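You operate a simulated robot arm through the tools that you are given. There is no shell and no other tool. Be economical: measure what you need, move in short steps, check, and stop when the job is done.

You run a simulated robot arm. Do the job below in one go: nothing can be reset, and whatever is moved stays where it is left.

JOB
Swap box Y-59 on the lettered strip for the two boxes waiting in the yellow tray.
Fine: box Y-59 goes to the tray; slide the wide box beside it into its gap, not lifted; the two go on any free places; the other boxes stay.
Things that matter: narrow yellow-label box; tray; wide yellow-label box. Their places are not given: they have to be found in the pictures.

The check looks at the end state, three seconds after you hand in, the way a careful person would. Anything else that was tipped, shoved, dropped, spilled or broken makes it a failure.

ROBOT AND FRAMES
A 7-joint arm with a two-finger parallel gripper, fixed in place. Base frame: the origin is at the foot of the arm, x ahead of it, y to its left, z up; the work surface is at about z = 78. Units: cm, rad, N and s.
With the tool pointing down near the work surface it reaches from about 22 to 68 cm from the base axis. Its first joint turns from -1.152 to 1.152 rad. Payload 2.4 kg.
Tool frame: the origin (TCP) lies between the finger pads and is the grasp point; the fingertips stand 3 cm ahead of it; z points along the fingers, y is the line along which they close. Largest opening 9.4 cm; finger width 2.8, thickness 1; the body of the gripper, 5 by 9.6 cm, starts 5.5 cm behind the TCP.
Orientation is told as [roll, pitch, yaw] about the base's x, y, z axes, in that order, counted from this pose: with the fingers straight down and closing along the base's y, the tool's x points along the base's -x, its y along +y and its z along -z.

CONTROLS
- The arm moves only by the tool step_arm. Its argument "steps" is a list of rows, each an object (a shift or turn left out is 0, a gripper value left out holds the last) with "slide": the shift along the tool's x, y, z in units of 20 mm (1.0 is 20 mm), a list of three; "rotation": the turn, a rotation vector about the tool's x, y, z in units of 6 degrees (1.0 is 6 degrees), a list of three; "grip": the opening in per cent of the stroke, from 0 (shut) to 100 (fully open). In form: [{"slide": [x, y, z], "rotation": [rx, ry, rz], "grip": grip}, ...]. A call has 1 to 20 rows; each row shifts and turns the commanded pose from where the row before left it, along the tool's axes as they then stand. A call with a number of a shift or a turn outside -1 to 1 is refused whole. A row lasts 0.2 s, in which the tool goes at most 5 cm and 0.15 rad; a call with a longer step from one row to the next is refused whole, and so is a gripper value outside its range. A pose out of reach is approached as far as the arm can. The call stops where the force on the tool passes 40 N (or 10 N more than at its start, if that is more) or the arm is blocked; 0.2 s more then pass. Each finger travels about 15.3 cm/s and halts on what it meets, pressing with about 25 N; the grip force reading is that of the motor and also rises with nothing between the fingers. The clock runs only during rows and for 0.2 s after the last one: add rows that do not move to give the fingers time. The reply holds the time, the measured pose of the TCP, the force on the tool along the base axes, the opening and the grip force, in the units named above and with some noise.
- Cameras (640 x 400 px; columns grow to the right, rows downward): "scene" is fixed at [3.96, 48.62, 142.94]; the picture's right is [-0.66, -0.75, 0.00], its down [-0.53, 0.46, -0.71] and it looks along [0.54, -0.47, -0.70] (base axes); focal length 327 px, centre (320, 200). "wrist" rides on the gripper at [7.6, 1.4, -10.3] in the tool frame; the picture's right is [-0.18, 0.98, 0.00], its down [-0.75, -0.14, -0.64] and it looks along [-0.63, -0.12, 0.77] (tool axes); focal length 243 px, centre (320, 200).
- grab_frame(camera): a new picture of that camera. It takes no simulated time.
- point_at(camera, pixels): for up to 12 pixels [column, row] of the newest picture of that camera ("zoom" is the newest enlarged one), the place [x, y, z] in the base frame of the surface seen there, good to about 0.2 cm. It takes no simulated time.
- inspect(camera, box): a new picture of the part [left, top, right, bottom] of that camera's present view, enlarged. It takes no simulated time.
- hand_in(): hands the job in; it is judged then, once.

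Keep the steps short. Do not move on a guess: measure, check each grasp and each placing, and mend mistakes. In all there are 80 turns and 34 pictures (those below and enlarged ones count). Leave the gripper open and the arm clear of the work at the hand-in unless told otherwise, and finish with a single line.

The tools are called after "Emit:" as a command line: name --argument value ..., lists and objects as JSON in quotes. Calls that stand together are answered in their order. step_arm: Moves the arm, as the interface text tells. Its arguments: {"type":"object","properties":{"steps":{"type":"array","items":{"type":"object","properties":{"slide":{"type":"array","items":{"type":"number"}},"rotation":{"type":"array","items":{"type":"number"}},"grip":{"type":"number"}}}}},"required":["steps"]} The other tools are called the same way: grab_frame (camera) takes a picture; point_at (camera, pixels) gives the place of the surface under pixels of a picture; inspect (camera, box) takes an enlarged picture of a part of a camera's view; hand_in () hands the job in.

At the start:

```text
time: 0.0
tool_pos: [38.01, -16.03, 100.92]
tcp_rot: [0.001, 0.001, -0.001]
contact_force: [0.1, -0.8, -0.3]
width: 9.42
grasp_force: 0.0
```

scene: 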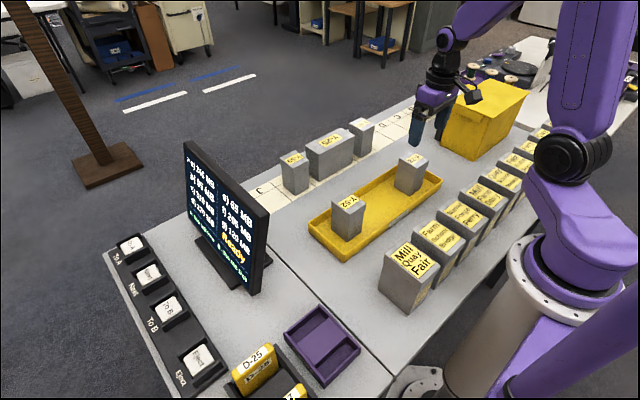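
wrist: 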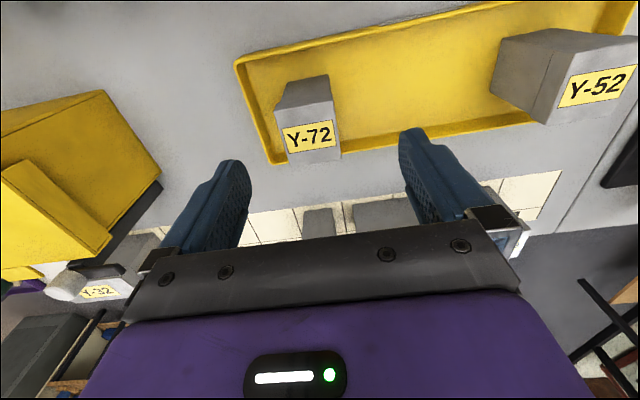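

I see a strip with three boxes around (290-365, 130-190) and the tray with two boxes. I'll enlarge the strip first.

Emit:
inspect --camera "scene" --box '[230, 90, 450, 228]'

Emit:
inspect --camera "scene" --box '[380, 40, 560, 152]'

```text
2.90 times, centred on (340, 159) of scene
```

zoom: 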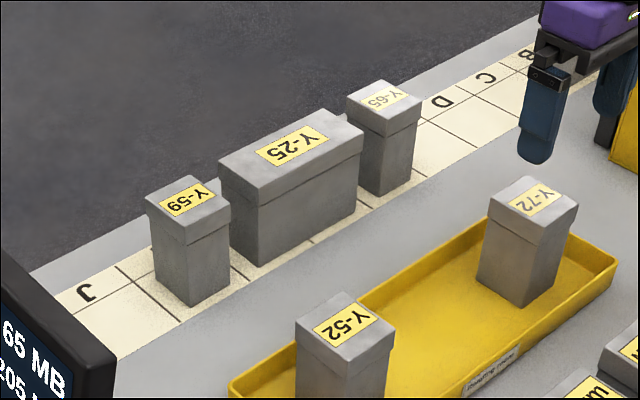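

```text
3.56 times, centred on (470, 96) of scene
```

zoom: 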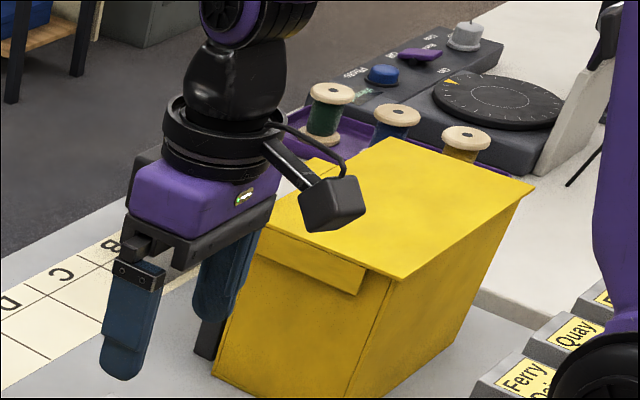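

On the strip I can read Y-59 (next to J), wide Y-25 and Y-65. The tray holds Y-52 and Y-72. Next I'll zoom in on the strip and measure it.

Emit:
inspect --camera "scene" --box '[240, 100, 400, 200]'

```text
4.00 times, centred on (320, 150) of scene
```

zoom: 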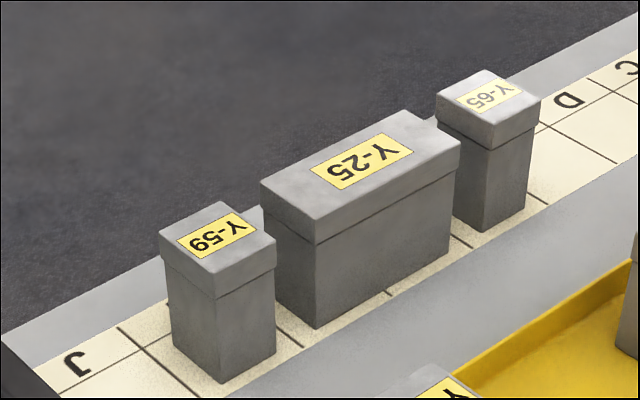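

Next I'll measure the lid corners of the three strip boxes and the strip's grid lines.

Emit:
point_at --camera "zoom" --pixels '[[163, 233], [222, 204], [273, 240], [214, 270], [265, 183], [404, 113], [457, 143], [315, 217], [440, 93], [485, 71], [536, 98], [490, 122]]'

Emit:
point_at --camera "zoom" --pixels '[[119, 328], [196, 396], [280, 330], [301, 347], [388, 292], [391, 296], [453, 237], [472, 247], [529, 193], [546, 203], [552, 127], [616, 162]]'

Emit:
point_at --camera "zoom" --pixels '[[222, 378], [274, 352], [172, 343], [317, 325], [452, 251], [485, 228], [527, 207], [5, 335], [147, 348], [582, 145], [620, 77], [35, 370]]'

```text
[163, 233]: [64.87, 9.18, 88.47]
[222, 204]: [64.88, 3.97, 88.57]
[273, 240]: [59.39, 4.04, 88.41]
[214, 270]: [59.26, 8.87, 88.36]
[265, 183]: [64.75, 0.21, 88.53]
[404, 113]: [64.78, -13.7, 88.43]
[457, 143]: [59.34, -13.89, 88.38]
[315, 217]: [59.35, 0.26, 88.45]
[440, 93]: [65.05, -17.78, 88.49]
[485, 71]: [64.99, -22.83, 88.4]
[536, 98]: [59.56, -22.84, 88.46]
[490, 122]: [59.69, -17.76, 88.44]
```

```text
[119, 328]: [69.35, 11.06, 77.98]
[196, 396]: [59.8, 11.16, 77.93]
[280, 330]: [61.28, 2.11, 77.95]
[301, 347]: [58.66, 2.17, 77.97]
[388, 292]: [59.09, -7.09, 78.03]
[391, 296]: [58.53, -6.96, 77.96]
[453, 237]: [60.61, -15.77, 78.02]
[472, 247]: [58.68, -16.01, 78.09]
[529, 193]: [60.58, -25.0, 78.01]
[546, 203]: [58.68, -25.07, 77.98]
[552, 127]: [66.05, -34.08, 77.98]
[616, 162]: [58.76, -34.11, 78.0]
```

```text
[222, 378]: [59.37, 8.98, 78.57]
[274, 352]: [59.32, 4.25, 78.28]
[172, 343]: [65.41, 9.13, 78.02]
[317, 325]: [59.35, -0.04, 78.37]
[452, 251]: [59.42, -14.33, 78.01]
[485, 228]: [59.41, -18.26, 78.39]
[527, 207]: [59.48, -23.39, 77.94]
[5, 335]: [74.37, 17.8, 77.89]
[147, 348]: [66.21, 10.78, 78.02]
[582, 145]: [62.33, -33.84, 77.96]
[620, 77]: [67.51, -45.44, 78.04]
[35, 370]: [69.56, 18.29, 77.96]
```

Each place is about 9.07 cm wide. Y-59 is on I at y≈6.5, Y-25 is on G–H, Y-65 is on F, and J is free. Next I'll zoom in on the tray and the area around J and the monitor.

Emit:
inspect --camera "scene" --box '[296, 145, 456, 265]'

Emit:
point_at --camera "scene" --pixels '[[186, 142], [268, 213], [243, 293], [270, 262], [196, 238], [237, 288], [205, 160], [255, 200]]'

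```text
3.33 times, centred on (376, 205) of scene
```

zoom: 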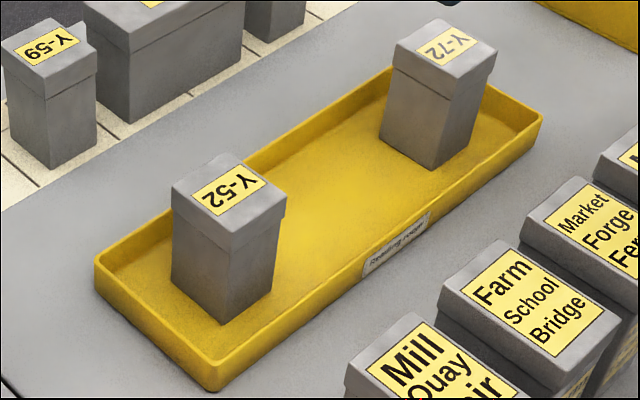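

```text
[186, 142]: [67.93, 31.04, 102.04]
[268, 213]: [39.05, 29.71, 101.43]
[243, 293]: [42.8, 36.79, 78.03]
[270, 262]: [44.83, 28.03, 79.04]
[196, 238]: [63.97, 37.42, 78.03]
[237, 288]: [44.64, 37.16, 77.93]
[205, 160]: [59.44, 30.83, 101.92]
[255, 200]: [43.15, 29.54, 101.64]
```

The monitor stands at y≈30, so J is clear of it. Next I'll measure the tray boxes and the tray.

Emit:
point_at --camera "zoom" --pixels '[[175, 186], [221, 156], [284, 203], [234, 235], [397, 41], [436, 21], [495, 51], [455, 72], [171, 282], [222, 320], [271, 291], [437, 165]]'

Emit:
point_at --camera "zoom" --pixels '[[97, 261], [214, 387], [541, 116], [390, 70], [320, 230], [120, 275], [215, 350], [360, 180], [525, 125], [430, 215], [300, 127], [469, 139]]'

```text
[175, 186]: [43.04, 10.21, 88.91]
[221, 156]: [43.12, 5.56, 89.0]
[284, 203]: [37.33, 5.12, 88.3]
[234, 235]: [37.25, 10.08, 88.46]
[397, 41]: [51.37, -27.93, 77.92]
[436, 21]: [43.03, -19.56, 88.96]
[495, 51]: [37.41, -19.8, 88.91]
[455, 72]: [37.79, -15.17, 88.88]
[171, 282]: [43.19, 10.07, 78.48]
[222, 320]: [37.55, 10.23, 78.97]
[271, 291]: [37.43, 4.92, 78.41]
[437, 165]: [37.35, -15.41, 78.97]
```

```text
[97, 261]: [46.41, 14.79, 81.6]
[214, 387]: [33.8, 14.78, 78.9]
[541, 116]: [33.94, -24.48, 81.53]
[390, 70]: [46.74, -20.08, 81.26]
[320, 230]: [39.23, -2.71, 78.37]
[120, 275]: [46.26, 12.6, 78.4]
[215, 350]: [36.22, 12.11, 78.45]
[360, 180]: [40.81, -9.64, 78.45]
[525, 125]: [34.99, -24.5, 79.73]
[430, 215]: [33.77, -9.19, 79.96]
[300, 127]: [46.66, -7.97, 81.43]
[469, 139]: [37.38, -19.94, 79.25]
```

Y-52 is centred at (40.2, 7.6) and Y-72 at (40.2, -17.4). The middle of the tray is free, with its floor at z 78.4. I'll move high over Y-59 at (62.1, 6.5).

Emit:
step_arm --steps '[{"slide": [-0.927, 0.867, 0], "grip": 100}, {"slide": [-0.927, 0.867, 0]}, {"slide": [-0.927, 0.867, 0]}, {"slide": [-0.927, 0.867, 0]}, {"slide": [-0.927, 0.867, 0]}, {"slide": [-0.927, 0.867, 0]}, {"slide": [-0.927, 0.867, 0]}, {"slide": [-0.927, 0.867, 0]}, {"slide": [-0.927, 0.867, 0]}, {"slide": [-0.927, 0.867, 0]}, {"slide": [-0.927, 0.867, 0]}, {"slide": [-0.927, 0.867, 0]}, {"slide": [-0.927, 0.867, 0]}, {"slide": [0, 0, 0]}]'

```text
time: 3.0
tool_pos: [61.94, 6.55, 100.91]
tcp_rot: [-0.001, 0.002, -0.001]
contact_force: [-0.3, -0.1, 0.6]
width: 9.41
grasp_force: 0.1
```

The tool is over Y-59. I'll set the opening to about 7.4 cm, which clears Y-25 by 1.5 cm, and lower to z≈85.5.

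Emit:
step_arm --steps '[{"slide": [-0.08, 0, 0], "grip": 79}, {"slide": [0, 0, 0.96]}, {"slide": [0, 0, 0.96]}, {"slide": [0, 0, 0.96]}, {"slide": [0, 0, 0.96]}, {"slide": [0, 0, 0.96]}, {"slide": [0, 0, 0.96]}, {"slide": [0, 0, 0.96]}, {"slide": [0, 0, 0.96]}, {"slide": [0, 0, 0]}]'

Emit:
inspect --camera "scene" --box '[240, 100, 400, 200]'

```text
time: 5.2
tool_pos: [62.27, 6.77, 85.42]
tcp_rot: [-0.001, -0.001, -0.001]
contact_force: [-0.8, -0.4, 0.7]
width: 7.45
grasp_force: 0.2
```

```text
4.00 times, centred on (320, 150) of scene
```

zoom: 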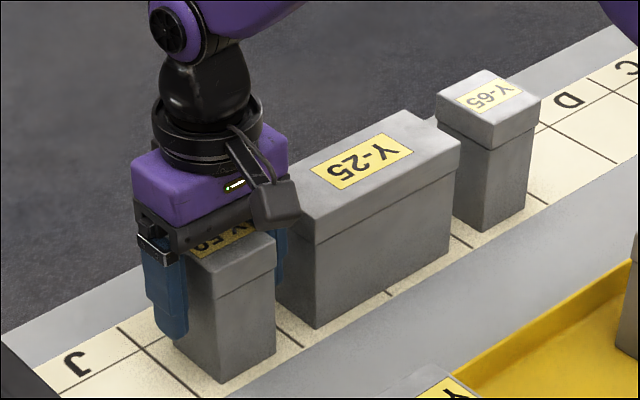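

The fingers straddle Y-59 and touch nothing else. Now I'll close and lift 2 cm as a test.

Emit:
step_arm --steps '[{"slide": [0, -0.1, 0]}, {"grip": 0}, {"grip": 0}, {"grip": 0}, {"grip": 0}, {"slide": [0, 0, -0.5]}, {"slide": [0, 0, -0.5]}, {"slide": [0, 0, 0]}]'

Emit:
inspect --camera "scene" --box '[240, 100, 400, 200]'

```text
time: 7.0
tool_pos: [62.18, 6.37, 87.5]
tcp_rot: [0.0, 0.002, 0.001]
contact_force: [-0.5, -0.1, -2.0]
width: 6.02
grasp_force: 24.5
```

```text
4.00 times, centred on (320, 150) of scene
```

zoom: 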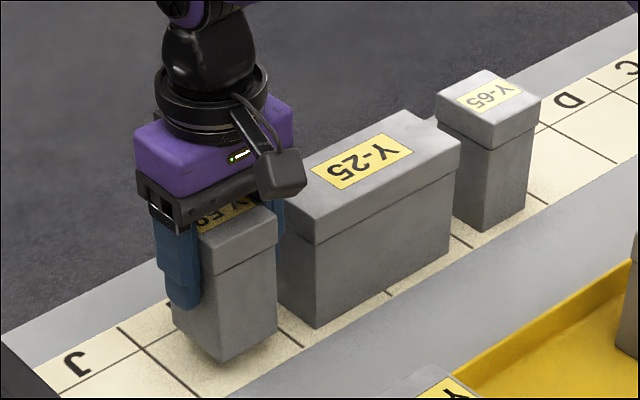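

Y-59 came up whole: width 6.0, about 2 N. I'll raise it to z≈99 and carry it over the tray middle (40.2, -4.9).

Emit:
step_arm --steps '[{"slide": [0, 0, -0.96]}, {"slide": [0, 0, -0.96]}, {"slide": [0, 0, -0.96]}, {"slide": [0, 0, -0.96]}, {"slide": [0, 0, -0.96]}, {"slide": [0, 0, -0.96]}, {"slide": [0.916, -0.47, 0]}, {"slide": [0.916, -0.47, 0]}, {"slide": [0.916, -0.47, 0]}, {"slide": [0.916, -0.47, 0]}, {"slide": [0.916, -0.47, 0]}, {"slide": [0.916, -0.47, 0]}, {"slide": [0.916, -0.47, 0]}, {"slide": [0.916, -0.47, 0]}, {"slide": [0.916, -0.47, 0]}, {"slide": [0.916, -0.47, 0]}, {"slide": [0.916, -0.47, 0]}, {"slide": [0.916, -0.47, 0]}, {"slide": [0, 0, 0]}]'

Emit:
grab_frame --camera "scene"

```text
time: 11.0
tool_pos: [40.08, -5.18, 98.95]
tcp_rot: [-0.001, 0.001, 0.0]
contact_force: [-0.3, 0.4, -2.1]
width: 6.01
grasp_force: 24.9
```

```text
25 pictures are left
```

scene: 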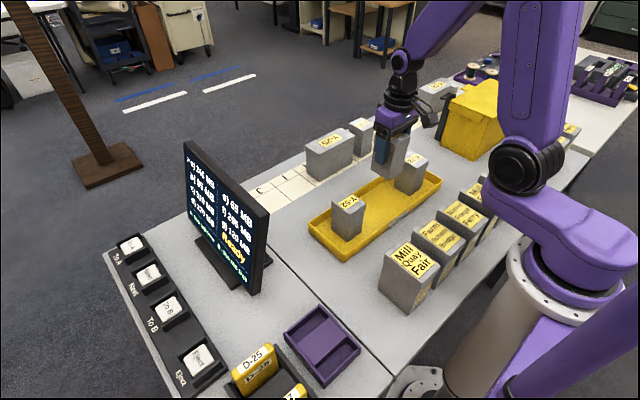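

I'm over the middle of the tray. On the strip the box bottom matched TCP 85.42, so on the tray floor it should sit at about 85.85. I'll lower to just above that.

Emit:
step_arm --steps '[{"slide": [0, 0.05, 0.92]}, {"slide": [0, 0, 0.92]}, {"slide": [0, 0, 0.92]}, {"slide": [0, 0, 0.92]}, {"slide": [0, 0, 0.92]}, {"slide": [0, 0, 0.92]}, {"slide": [0, 0, 0.5]}, {"slide": [0, 0, 0.25]}, {"slide": [0, 0, 0.15]}, {"slide": [0, 0, 0]}]'

Emit:
inspect --camera "scene" --box '[296, 125, 456, 265]'

```text
time: 13.2
tool_pos: [40.26, -4.99, 86.19]
tcp_rot: [0.0, 0.0, -0.001]
contact_force: [0.1, 0.4, -2.5]
width: 6.03
grasp_force: 25.4
```

```text
2.86 times, centred on (376, 195) of scene
```

zoom: 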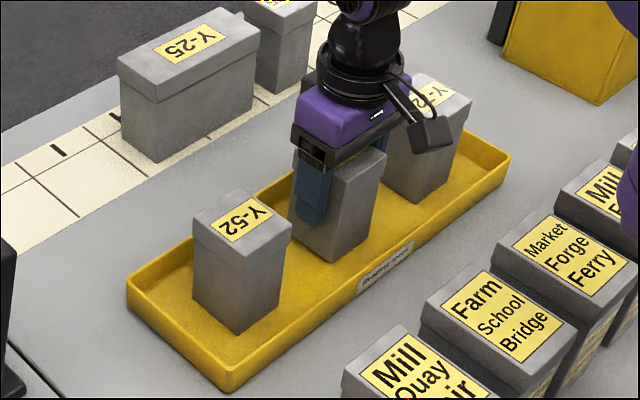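

Y-59 hangs about 0.3 cm over the tray floor, clear of both boxes. I'll go down in tiny steps until the force shows contact.

Emit:
step_arm --steps '[{"slide": [0, 0, 0.07]}, {"slide": [0, 0, 0.07]}, {"slide": [0, 0, 0]}]'

```text
time: 14.0
tool_pos: [40.29, -4.88, 85.97]
tcp_rot: [0.0, -0.002, 0.0]
contact_force: [0.1, -0.4, -2.3]
width: 6.04
grasp_force: 24.9
```

Emit:
step_arm --steps '[{"slide": [0, 0, 0.05]}, {"slide": [0, 0, 0]}]'

```text
time: 14.6
tool_pos: [40.16, -4.97, 85.83]
tcp_rot: [0.0, -0.001, 0.002]
contact_force: [-3.3, 4.6, 21.4]
width: 6.04
grasp_force: 24.4
```

The box is on the tray floor, with 21 N upward. I'll back off 0.1 cm, open to 79 %, and rise.

Emit:
step_arm --steps '[{"slide": [0, 0, -0.04]}, {"grip": 79}, {"grip": 79}, {"slide": [0, 0, -0.5]}, {"slide": [0, 0, -1]}, {"slide": [0, 0, -1]}, {"slide": [0, 0, -1]}, {"slide": [0, 0, -1]}, {"slide": [0, 0, -1]}, {"slide": [0, 0, -1]}, {"slide": [0, 0, 0]}]'

Emit:
inspect --camera "scene" --box '[296, 125, 456, 265]'

```text
time: 17.0
tool_pos: [40.23, -4.49, 98.87]
tcp_rot: [0.001, 0.001, -0.001]
contact_force: [0.1, 0.0, -0.1]
width: 7.43
grasp_force: 0.1
```

```text
2.86 times, centred on (376, 195) of scene
```

zoom: 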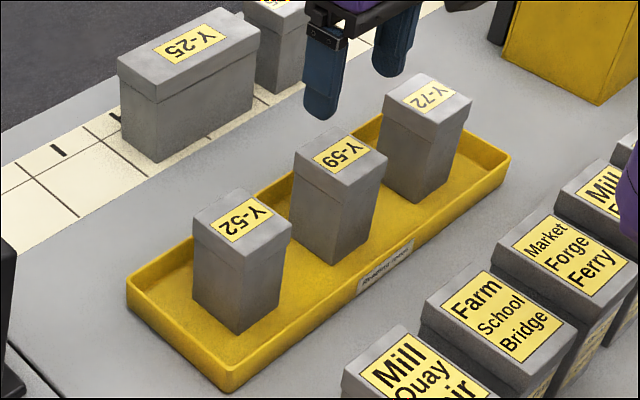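

Y-59 stands upright in the tray. Next comes the slide. I'll close the fingers and move over the gap between Y-25 and Y-65 at (62.1, -15.85).

Emit:
step_arm --steps '[{"slide": [-0.9125, -0.4575, 0], "grip": 0}, {"slide": [-0.9125, -0.4575, 0]}, {"slide": [-0.9125, -0.4575, 0]}, {"slide": [-0.9125, -0.4575, 0]}, {"slide": [-0.9125, -0.4575, 0]}, {"slide": [-0.9125, -0.4575, 0]}, {"slide": [-0.9125, -0.4575, 0]}, {"slide": [-0.9125, -0.4575, 0]}, {"slide": [-0.9125, -0.4575, 0]}, {"slide": [-0.9125, -0.4575, 0]}, {"slide": [-0.9125, -0.4575, 0]}, {"slide": [-0.9125, -0.4575, 0]}, {"slide": [0, 0, 0.9]}, {"slide": [0, 0, 0.9]}, {"slide": [0, 0, 0]}, {"slide": [0, 0, 0]}]'

Emit:
inspect --camera "scene" --box '[290, 90, 410, 190]'

Emit:
grab_frame --camera "wrist"

```text
time: 20.4
tool_pos: [62.03, -15.96, 95.19]
tcp_rot: [0.001, 0.0, -0.001]
contact_force: [-0.1, 0.0, -0.8]
width: 0.0
grasp_force: 25.2
```

```text
4.00 times, centred on (350, 140) of scene
```

zoom: 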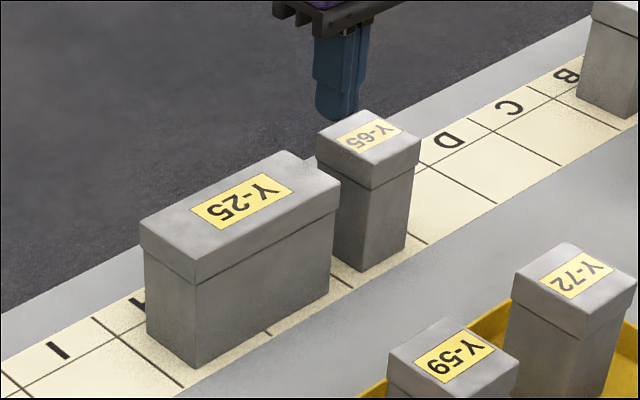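

```text
21 pictures are left
```

wrist: 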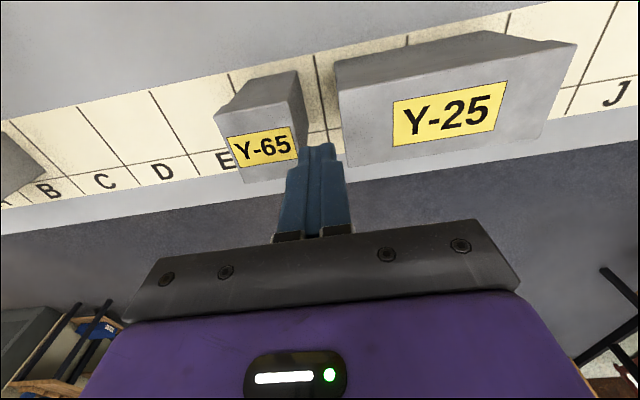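

From the wrist view I'll measure the facing lid edges of Y-65 (≈300,150) and Y-25 (≈343,150), and the fingertips.

Emit:
point_at --camera "wrist" --pixels '[[346, 160], [342, 130], [340, 100], [296, 152], [293, 128], [305, 150], [337, 152], [318, 150], [308, 190], [336, 190], [575, 50], [545, 130]]'

```text
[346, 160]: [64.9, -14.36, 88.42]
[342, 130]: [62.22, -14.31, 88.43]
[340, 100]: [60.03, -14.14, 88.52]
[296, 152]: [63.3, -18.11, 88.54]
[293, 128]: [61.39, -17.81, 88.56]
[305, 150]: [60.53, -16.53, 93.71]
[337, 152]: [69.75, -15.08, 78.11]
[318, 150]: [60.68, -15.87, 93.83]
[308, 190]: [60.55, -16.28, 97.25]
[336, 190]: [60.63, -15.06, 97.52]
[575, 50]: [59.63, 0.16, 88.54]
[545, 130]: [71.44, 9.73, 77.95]
```

Y-25's edge is at about -14.2 and Y-65's at -17.6. The fingers are centred at -15.9, so there's room. I'll lower to z≈84.5.

Emit:
step_arm --steps '[{"slide": [0, 0, 0.9]}, {"slide": [0, 0, 0.9]}, {"slide": [0, 0, 0.9]}, {"slide": [0, 0, 0.9]}, {"slide": [0, 0, 0.9]}, {"slide": [0, 0, 0.85]}, {"slide": [0, 0, 0]}]'

```text
time: 22.0
tool_pos: [61.95, -15.83, 84.38]
tcp_rot: [0.0, 0.001, -0.001]
contact_force: [-0.8, -0.1, -0.3]
width: 0.0
grasp_force: 25.6
```

The fingers are down with no contact. I'll push slowly in +y by about 8.8 cm, then measure.

Emit:
step_arm --steps '[{"slide": [0, 0.15, 0]}, {"slide": [0, 0.15, 0]}, {"slide": [0, 0.15, 0]}, {"slide": [0, 0.25, 0]}, {"slide": [0, 0.25, 0]}, {"slide": [0, 0.25, 0]}, {"slide": [0, 0.25, 0]}, {"slide": [0, 0.25, 0]}, {"slide": [0, 0.25, 0]}, {"slide": [0, 0.25, 0]}, {"slide": [0, 0.25, 0]}, {"slide": [0, 0.25, 0]}, {"slide": [0, 0.25, 0]}, {"slide": [0, 0.25, 0]}, {"slide": [0, 0.25, 0]}, {"slide": [0, 0.25, 0]}, {"slide": [0, 0.25, 0]}, {"slide": [0, 0.25, 0]}, {"slide": [0, 0.2, 0]}, {"slide": [0, 0, 0]}]'

Emit:
inspect --camera "scene" --box '[240, 100, 400, 200]'

```text
time: 26.2
tool_pos: [62.04, -7.19, 84.42]
tcp_rot: [-0.001, 0.0, 0.001]
contact_force: [-0.1, -1.8, 0.8]
width: 0.0
grasp_force: 25.4
```

```text
4.00 times, centred on (320, 150) of scene
```

zoom: 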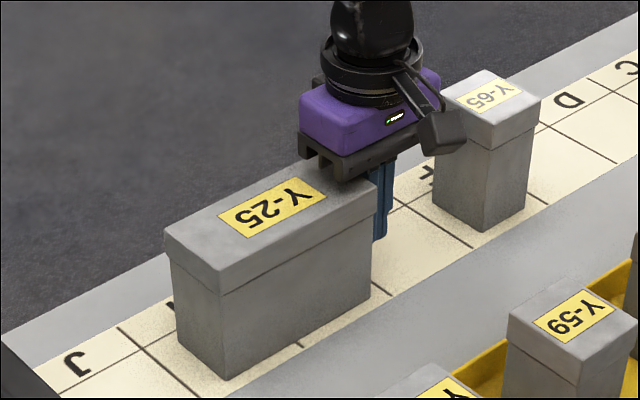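

Y-25 slid straight. I'll measure its lid and its lower edges.

Emit:
point_at --camera "zoom" --pixels '[[168, 234], [166, 229], [222, 270], [375, 188], [224, 376], [370, 296], [178, 342], [371, 190], [120, 329], [301, 346], [388, 291]]'

```text
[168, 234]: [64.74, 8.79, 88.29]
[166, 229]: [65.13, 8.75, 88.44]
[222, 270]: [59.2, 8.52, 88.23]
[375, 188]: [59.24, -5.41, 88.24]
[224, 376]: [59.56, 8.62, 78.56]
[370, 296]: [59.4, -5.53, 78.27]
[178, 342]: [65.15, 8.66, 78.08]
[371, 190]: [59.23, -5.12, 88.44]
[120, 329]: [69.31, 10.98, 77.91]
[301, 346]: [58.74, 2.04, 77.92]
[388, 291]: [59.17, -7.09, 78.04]
```

Its centre is now about y 1.6, and the middle of places H–I is 2.1. I'll push 0.5 cm more, then back away 0.6 cm and rise.

Emit:
step_arm --steps '[{"slide": [0, 0.1, 0]}, {"slide": [0, 0.1, 0]}, {"slide": [0, 0.05, 0]}, {"slide": [0, 0, 0]}, {"slide": [0, -0.15, 0]}, {"slide": [0, -0.25, 0]}, {"slide": [0, -0.5, 0]}, {"slide": [0, 0, -0.9]}, {"slide": [0, 0, -0.9]}, {"slide": [0, 0, -0.9]}, {"slide": [0, 0, -0.9]}, {"slide": [0, 0, -0.9]}, {"slide": [0, 0, -0.9]}, {"slide": [0, 0, -0.9]}, {"slide": [0, 0, -0.9]}, {"slide": [0, 0, 0]}]'

Emit:
inspect --camera "scene" --box '[240, 100, 400, 200]'

```text
time: 29.6
tool_pos: [61.83, -8.64, 98.72]
tcp_rot: [0.0, 0.0, 0.0]
contact_force: [0.0, -0.6, -0.3]
width: 0.01
grasp_force: 25.2
```

```text
4.00 times, centred on (320, 150) of scene
```

zoom: 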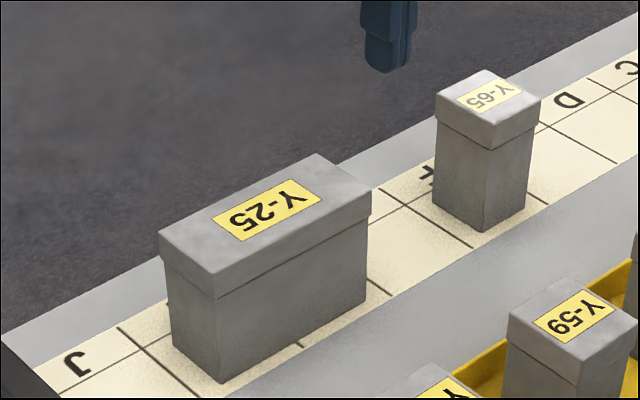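

Y-25 now sits squarely on H–I, where Y-59 was, and G is free. Next I'll move over Y-52 at (40.2, 7.6).

Emit:
step_arm --steps '[{"slide": [0.908, 0.667, 0], "grip": 85}, {"slide": [0.908, 0.667, 0]}, {"slide": [0.908, 0.667, 0]}, {"slide": [0.908, 0.667, 0]}, {"slide": [0.908, 0.667, 0]}, {"slide": [0.908, 0.667, 0]}, {"slide": [0.908, 0.667, 0]}, {"slide": [0.908, 0.667, 0]}, {"slide": [0.908, 0.667, 0]}, {"slide": [0.908, 0.667, 0]}, {"slide": [0.908, 0.667, 0]}, {"slide": [0.908, 0.667, 0]}, {"slide": [0, 0, 0]}, {"slide": [0, 0, 0]}]'

```text
time: 32.6
tool_pos: [40.15, 7.56, 99.25]
tcp_rot: [0.0, 0.001, 0.001]
contact_force: [0.3, 0.2, 0.7]
width: 8.01
grasp_force: 0.1
```

I'm over Y-52. I'll lower 13 cm to z≈85.9.

Emit:
step_arm --steps '[{"slide": [0, 0, 0.93]}, {"slide": [0, 0, 0.93]}, {"slide": [0, 0, 0.93]}, {"slide": [0, 0, 0.93]}, {"slide": [0, 0, 0.93]}, {"slide": [0, 0, 0.93]}, {"slide": [0, 0, 0.93]}, {"slide": [0, 0, 0]}]'

Emit:
inspect --camera "scene" --box '[296, 125, 456, 265]'

```text
time: 34.4
tool_pos: [40.08, 7.56, 86.14]
tcp_rot: [-0.001, 0.0, 0.002]
contact_force: [-0.4, 0.3, 0.0]
width: 7.99
grasp_force: 0.1
```

```text
2.86 times, centred on (376, 195) of scene
```

zoom: 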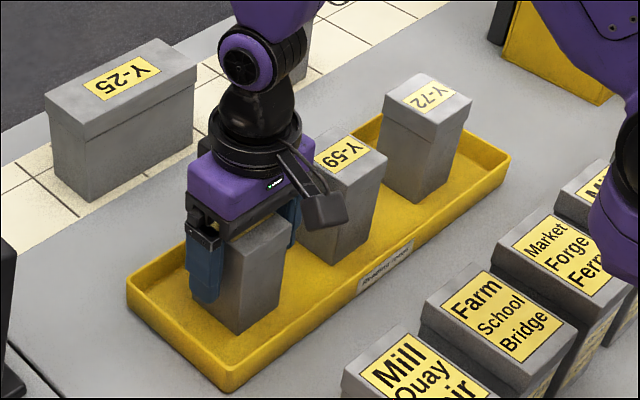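

The fingers straddle Y-52. I'll close and lift to z≈99.

Emit:
step_arm --steps '[{"grip": 0}, {"grip": 0}, {"grip": 0}, {"grip": 0}, {"slide": [0, 0, -0.5]}, {"slide": [0, 0, -1]}, {"slide": [0, 0, -1]}, {"slide": [0, 0, -1]}, {"slide": [0, 0, -1]}, {"slide": [0, 0, -1]}, {"slide": [0, 0, -1]}, {"slide": [0, 0, 0]}]'

```text
time: 37.0
tool_pos: [40.1, 7.59, 99.02]
tcp_rot: [0.0, 0.0, 0.002]
contact_force: [0.3, -0.1, -2.2]
width: 6.02
grasp_force: 25.6
```

Y-52 is held: width 6.0, about 2.2 N. I'll carry it over place J (62.1, 15.65), then lower most of the way.

Emit:
step_arm --steps '[{"slide": [-0.917, 0.336, 0]}, {"slide": [-0.917, 0.336, 0]}, {"slide": [-0.917, 0.336, 0]}, {"slide": [-0.917, 0.336, 0]}, {"slide": [-0.917, 0.336, 0]}, {"slide": [-0.917, 0.336, 0]}, {"slide": [-0.917, 0.336, 0]}, {"slide": [-0.917, 0.336, 0]}, {"slide": [-0.917, 0.336, 0]}, {"slide": [-0.917, 0.336, 0]}, {"slide": [-0.917, 0.336, 0]}, {"slide": [-0.917, 0.336, 0]}, {"slide": [0, 0, 1]}, {"slide": [0, 0, 1]}, {"slide": [0, 0, 1]}, {"slide": [0, 0, 1]}, {"slide": [0, 0, 1]}, {"slide": [0, 0, 0]}]'

Emit:
inspect --camera "scene" --box '[220, 100, 380, 200]'

```text
time: 40.8
tool_pos: [62.21, 15.64, 88.94]
tcp_rot: [-0.001, -0.001, 0.0]
contact_force: [0.0, -0.6, -2.2]
width: 6.03
grasp_force: 25.2
```

```text
4.00 times, centred on (300, 150) of scene
```

zoom: 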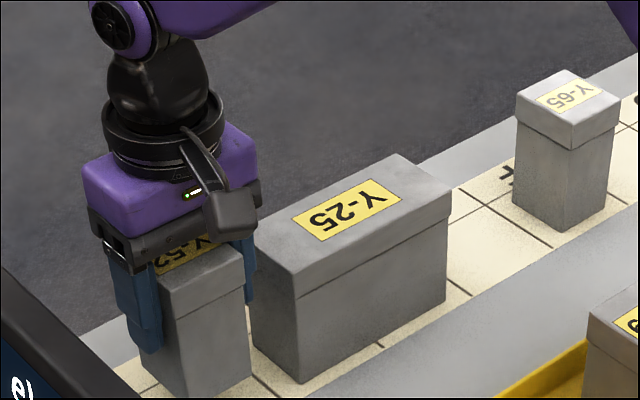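

It's aligned over J and clear of Y-25. Contact should come at about z 85.4, so I'll lower gently.

Emit:
step_arm --steps '[{"slide": [0, 0, 0.6]}, {"slide": [0, 0, 0.6]}, {"slide": [0, 0, 0.3]}, {"slide": [0, 0, 0.1]}, {"slide": [0, 0, 0.05]}, {"slide": [0, 0, 0]}]'

```text
time: 42.2
tool_pos: [62.17, 15.59, 85.58]
tcp_rot: [0.001, -0.001, 0.0]
contact_force: [0.5, 0.2, -1.2]
width: 6.03
grasp_force: 24.9
```

Emit:
step_arm --steps '[{"slide": [0, 0, 0.05]}, {"slide": [0, 0, 0]}]'

```text
time: 42.8
tool_pos: [62.19, 15.68, 85.7]
tcp_rot: [0.0, 0.0, 0.0]
contact_force: [-4.5, -0.4, 14.1]
width: 6.04
grasp_force: 24.8
```

Contact, with 14 N upward. I'll release to 80 % and rise.

Emit:
step_arm --steps '[{"slide": [0, 0, -0.03]}, {"grip": 80}, {"grip": 80}, {"slide": [0, 0, -0.5]}, {"slide": [0, 0, -1]}, {"slide": [0, 0, -1]}, {"slide": [0, 0, -1]}, {"slide": [0, 0, -1]}, {"slide": [0, 0, -1]}, {"slide": [0, 0, -1]}, {"slide": [0, 0, 0]}]'

Emit:
inspect --camera "scene" --box '[220, 100, 380, 200]'

```text
time: 45.2
tool_pos: [62.19, 15.62, 98.71]
tcp_rot: [0.0, 0.001, 0.0]
contact_force: [-0.4, -0.3, -0.4]
width: 7.51
grasp_force: 0.0
```

```text
4.00 times, centred on (300, 150) of scene
```

zoom: 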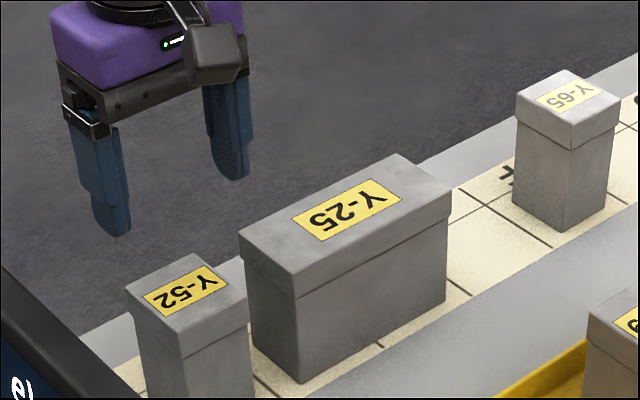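

Y-52 stands on J. Next I'll move over Y-72 at (40.2, -17.5).

Emit:
step_arm --steps '[{"slide": [0.608, -0.921, 0]}, {"slide": [0.608, -0.921, 0]}, {"slide": [0.608, -0.921, 0]}, {"slide": [0.608, -0.921, 0]}, {"slide": [0.608, -0.921, 0]}, {"slide": [0.608, -0.921, 0]}, {"slide": [0.608, -0.921, 0]}, {"slide": [0.608, -0.921, 0]}, {"slide": [0.608, -0.921, 0]}, {"slide": [0.608, -0.921, 0]}, {"slide": [0.608, -0.921, 0]}, {"slide": [0.608, -0.921, 0]}, {"slide": [0.608, -0.921, 0]}, {"slide": [0.608, -0.921, 0]}, {"slide": [0.608, -0.921, 0]}, {"slide": [0.608, -0.921, 0]}, {"slide": [0.608, -0.921, 0]}, {"slide": [0.608, -0.921, 0], "grip": 85}, {"slide": [0, 0, 0]}, {"slide": [0, 0, 0]}]'

Emit:
grab_frame --camera "wrist"

```text
time: 49.4
tool_pos: [40.07, -17.48, 98.45]
tcp_rot: [0.0, 0.0, -0.001]
contact_force: [0.8, 0.1, 0.0]
width: 7.98
grasp_force: 0.0
```

```text
15 pictures are left
```

wrist: 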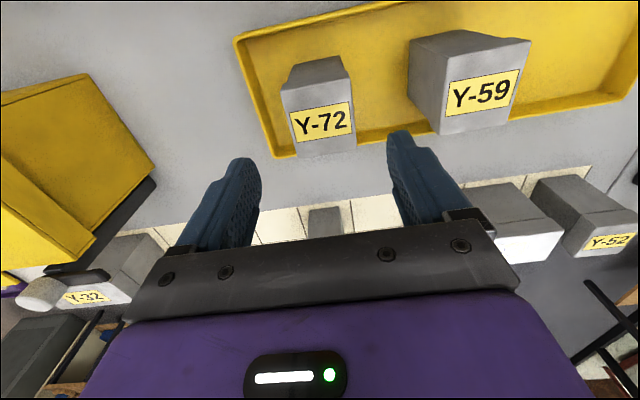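

Emit:
point_at --camera "wrist" --pixels '[[284, 95], [350, 85], [295, 152], [353, 145], [320, 80], [413, 75], [440, 130], [130, 130], [150, 175]]'

```text
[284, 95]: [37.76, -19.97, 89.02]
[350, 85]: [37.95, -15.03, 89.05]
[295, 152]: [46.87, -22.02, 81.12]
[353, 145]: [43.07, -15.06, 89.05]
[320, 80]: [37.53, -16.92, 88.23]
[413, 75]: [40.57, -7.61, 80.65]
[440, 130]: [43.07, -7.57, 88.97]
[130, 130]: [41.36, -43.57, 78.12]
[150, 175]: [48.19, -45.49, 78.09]
```

Y-72 is centred at y≈-17.5, directly under the tool. I'll lower 12.9 cm, close, and lift a little as a check.

Emit:
step_arm --steps '[{"slide": [0, 0, 0.92]}, {"slide": [0, 0, 0.92]}, {"slide": [0, 0, 0.92]}, {"slide": [0, 0, 0.92]}, {"slide": [0, 0, 0.92]}, {"slide": [0, 0, 0.92]}, {"slide": [0, 0, 0.9]}, {"slide": [0, 0, 0]}, {"grip": 0}, {"grip": 0}, {"grip": 0}, {"grip": 0}, {"slide": [0, 0, 0]}]'

```text
time: 52.2
tool_pos: [40.12, -17.28, 85.77]
tcp_rot: [-0.001, 0.0, 0.001]
contact_force: [0.1, -0.3, 0.4]
width: 6.0
grasp_force: 25.3
```

Gripped, width 6.0. I'll lift, carry it over G at (62.1, -11.45), and look before lowering.

Emit:
step_arm --steps '[{"slide": [0, 0, -0.5]}, {"slide": [0, 0, -1]}, {"slide": [0, 0, -1]}, {"slide": [0, 0, -1]}, {"slide": [0, 0, -1]}, {"slide": [0, 0, -1]}, {"slide": [0, 0, -1]}, {"slide": [-0.917, 0.252, 0]}, {"slide": [-0.917, 0.252, 0]}, {"slide": [-0.917, 0.252, 0]}, {"slide": [-0.917, 0.252, 0]}, {"slide": [-0.917, 0.252, 0]}, {"slide": [-0.917, 0.252, 0]}, {"slide": [-0.917, 0.252, 0]}, {"slide": [-0.917, 0.252, 0]}, {"slide": [-0.917, 0.252, 0]}, {"slide": [-0.917, 0.252, 0]}, {"slide": [-0.917, 0.252, 0]}, {"slide": [-0.917, 0.252, 0]}, {"slide": [0, 0, 0]}]'

Emit:
inspect --camera "scene" --box '[270, 80, 410, 190]'

Emit:
grab_frame --camera "wrist"

```text
time: 56.4
tool_pos: [62.37, -11.61, 98.64]
tcp_rot: [0.0, -0.001, 0.002]
contact_force: [0.9, -0.3, -1.9]
width: 6.04
grasp_force: 25.3
```

```text
3.64 times, centred on (340, 135) of scene
```

zoom: 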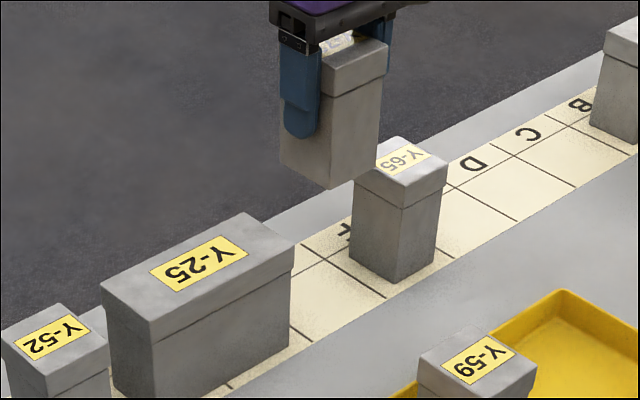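

```text
13 pictures are left
```

wrist: 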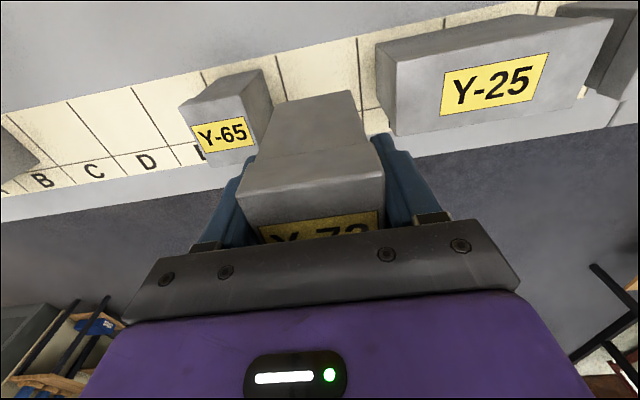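

Emit:
point_at --camera "wrist" --pixels '[[392, 120], [383, 80], [378, 52], [262, 72], [268, 95], [250, 135], [242, 195], [380, 183], [278, 110], [348, 97]]'

```text
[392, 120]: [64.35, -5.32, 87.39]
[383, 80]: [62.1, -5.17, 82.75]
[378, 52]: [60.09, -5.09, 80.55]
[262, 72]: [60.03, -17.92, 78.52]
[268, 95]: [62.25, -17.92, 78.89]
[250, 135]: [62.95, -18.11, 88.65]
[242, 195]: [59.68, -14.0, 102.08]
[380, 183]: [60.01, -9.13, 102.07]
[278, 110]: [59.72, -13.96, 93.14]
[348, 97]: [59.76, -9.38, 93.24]
```

The held box spans about -14.3 to -8.9 and the gap spans -17.7 to -5.1, so it's centred. I'll lower gently as before.

Emit:
step_arm --steps '[{"slide": [0, 0, 1]}, {"slide": [0, 0, 1]}, {"slide": [0, 0, 1]}, {"slide": [0, 0, 1]}, {"slide": [0, 0, 1]}, {"slide": [0, 0, 0.6]}, {"slide": [0, 0, 0.6]}, {"slide": [0, 0, 0.3]}, {"slide": [0, 0, 0.1]}, {"slide": [0, 0, 0]}]'

```text
time: 58.6
tool_pos: [62.13, -11.53, 85.66]
tcp_rot: [0.002, 0.0, -0.001]
contact_force: [-0.2, -0.2, -2.7]
width: 6.01
grasp_force: 25.2
```

Emit:
step_arm --steps '[{"slide": [0, 0, 0.05]}, {"slide": [0, 0, 0.05]}, {"slide": [0, 0, 0]}]'

```text
time: 59.4
tool_pos: [62.25, -11.46, 85.34]
tcp_rot: [0.0, -0.001, -0.001]
contact_force: [0.2, 0.2, -2.4]
width: 6.04
grasp_force: 25.0
```

No contact yet, so I'll keep going in 0.1 cm steps.

Emit:
step_arm --steps '[{"slide": [0, 0, 0.04]}, {"slide": [0, 0, 0]}]'

```text
time: 60.0
tool_pos: [62.27, -11.68, 85.31]
tcp_rot: [0.0, 0.0, -0.002]
contact_force: [0.1, -0.4, -2.9]
width: 6.02
grasp_force: 24.9
```

Emit:
step_arm --steps '[{"slide": [0, 0, 0.04]}, {"slide": [0, 0, 0]}]'

```text
time: 60.6
tool_pos: [62.21, -11.6, 85.26]
tcp_rot: [0.0, -0.002, 0.0]
contact_force: [-2.4, -0.1, 4.0]
width: 6.04
grasp_force: 25.0
```

Light contact at 4 N. I'll release to 78 % and rise.

Emit:
step_arm --steps '[{"grip": 78}, {"grip": 78}, {"grip": 78}, {"slide": [0, 0, -0.5]}, {"slide": [0, 0, -1]}, {"slide": [0, 0, -1]}, {"slide": [0, 0, -1]}, {"slide": [0, 0, -1]}, {"slide": [0, 0, -1]}, {"slide": [0, 0, -1]}, {"slide": [0.5, 0, -1]}, {"slide": [1, 0, 0]}, {"slide": [1, 0, 0]}, {"slide": [1, 0, 0]}, {"slide": [1, 0, 0]}, {"slide": [1, 0, 0]}, {"slide": [1, 0, 0], "grip": 100}, {"slide": [0, 0, 0]}]'

Emit:
grab_frame --camera "scene"

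Emit:
inspect --camera "scene" --box '[240, 95, 400, 200]'

```text
time: 64.4
tool_pos: [49.38, -11.6, 100.09]
tcp_rot: [-0.002, 0.001, 0.001]
contact_force: [-0.3, 0.0, 0.2]
width: 9.4
grasp_force: 0.0
```

```text
12 pictures are left
```

scene: 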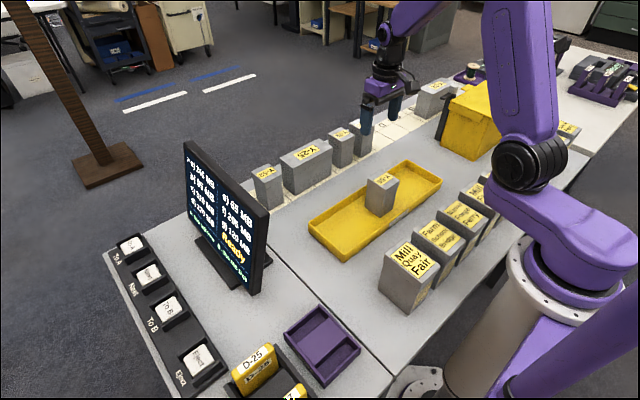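

```text
3.81 times, centred on (320, 148) of scene
```

zoom: 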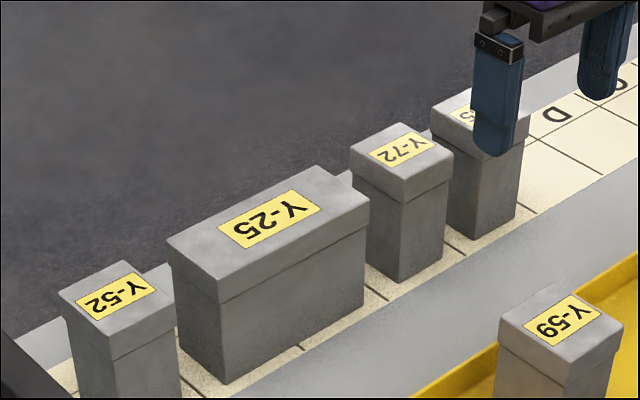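

Everything stands upright. I'll check the final positions numerically.

Emit:
point_at --camera "zoom" --pixels '[[354, 172], [450, 155], [402, 183], [170, 241], [367, 198], [219, 280], [61, 292], [172, 297], [112, 336], [434, 107], [399, 281], [443, 259]]'

```text
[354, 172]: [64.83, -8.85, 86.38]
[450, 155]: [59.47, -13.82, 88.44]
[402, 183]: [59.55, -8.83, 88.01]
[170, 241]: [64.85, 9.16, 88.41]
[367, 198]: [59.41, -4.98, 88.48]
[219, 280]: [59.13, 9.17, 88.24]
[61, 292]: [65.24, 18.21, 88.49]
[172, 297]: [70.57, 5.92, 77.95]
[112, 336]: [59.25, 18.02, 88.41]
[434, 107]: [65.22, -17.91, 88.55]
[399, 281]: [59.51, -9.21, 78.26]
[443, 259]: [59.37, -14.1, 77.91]
```

Each box is within its own cell: J, H–I and G. Y-59 is in the tray, Y-65 is unmoved, and the gripper is open and clear, so I'll hand in.

Emit:
hand_in

```text
The job is handed in.
```

Job handed in: Y-59 is in the tray, Y-25 was slid without lifting onto places H–I, Y-52 is on J, Y-72 is on G, and I moved no other boxes.
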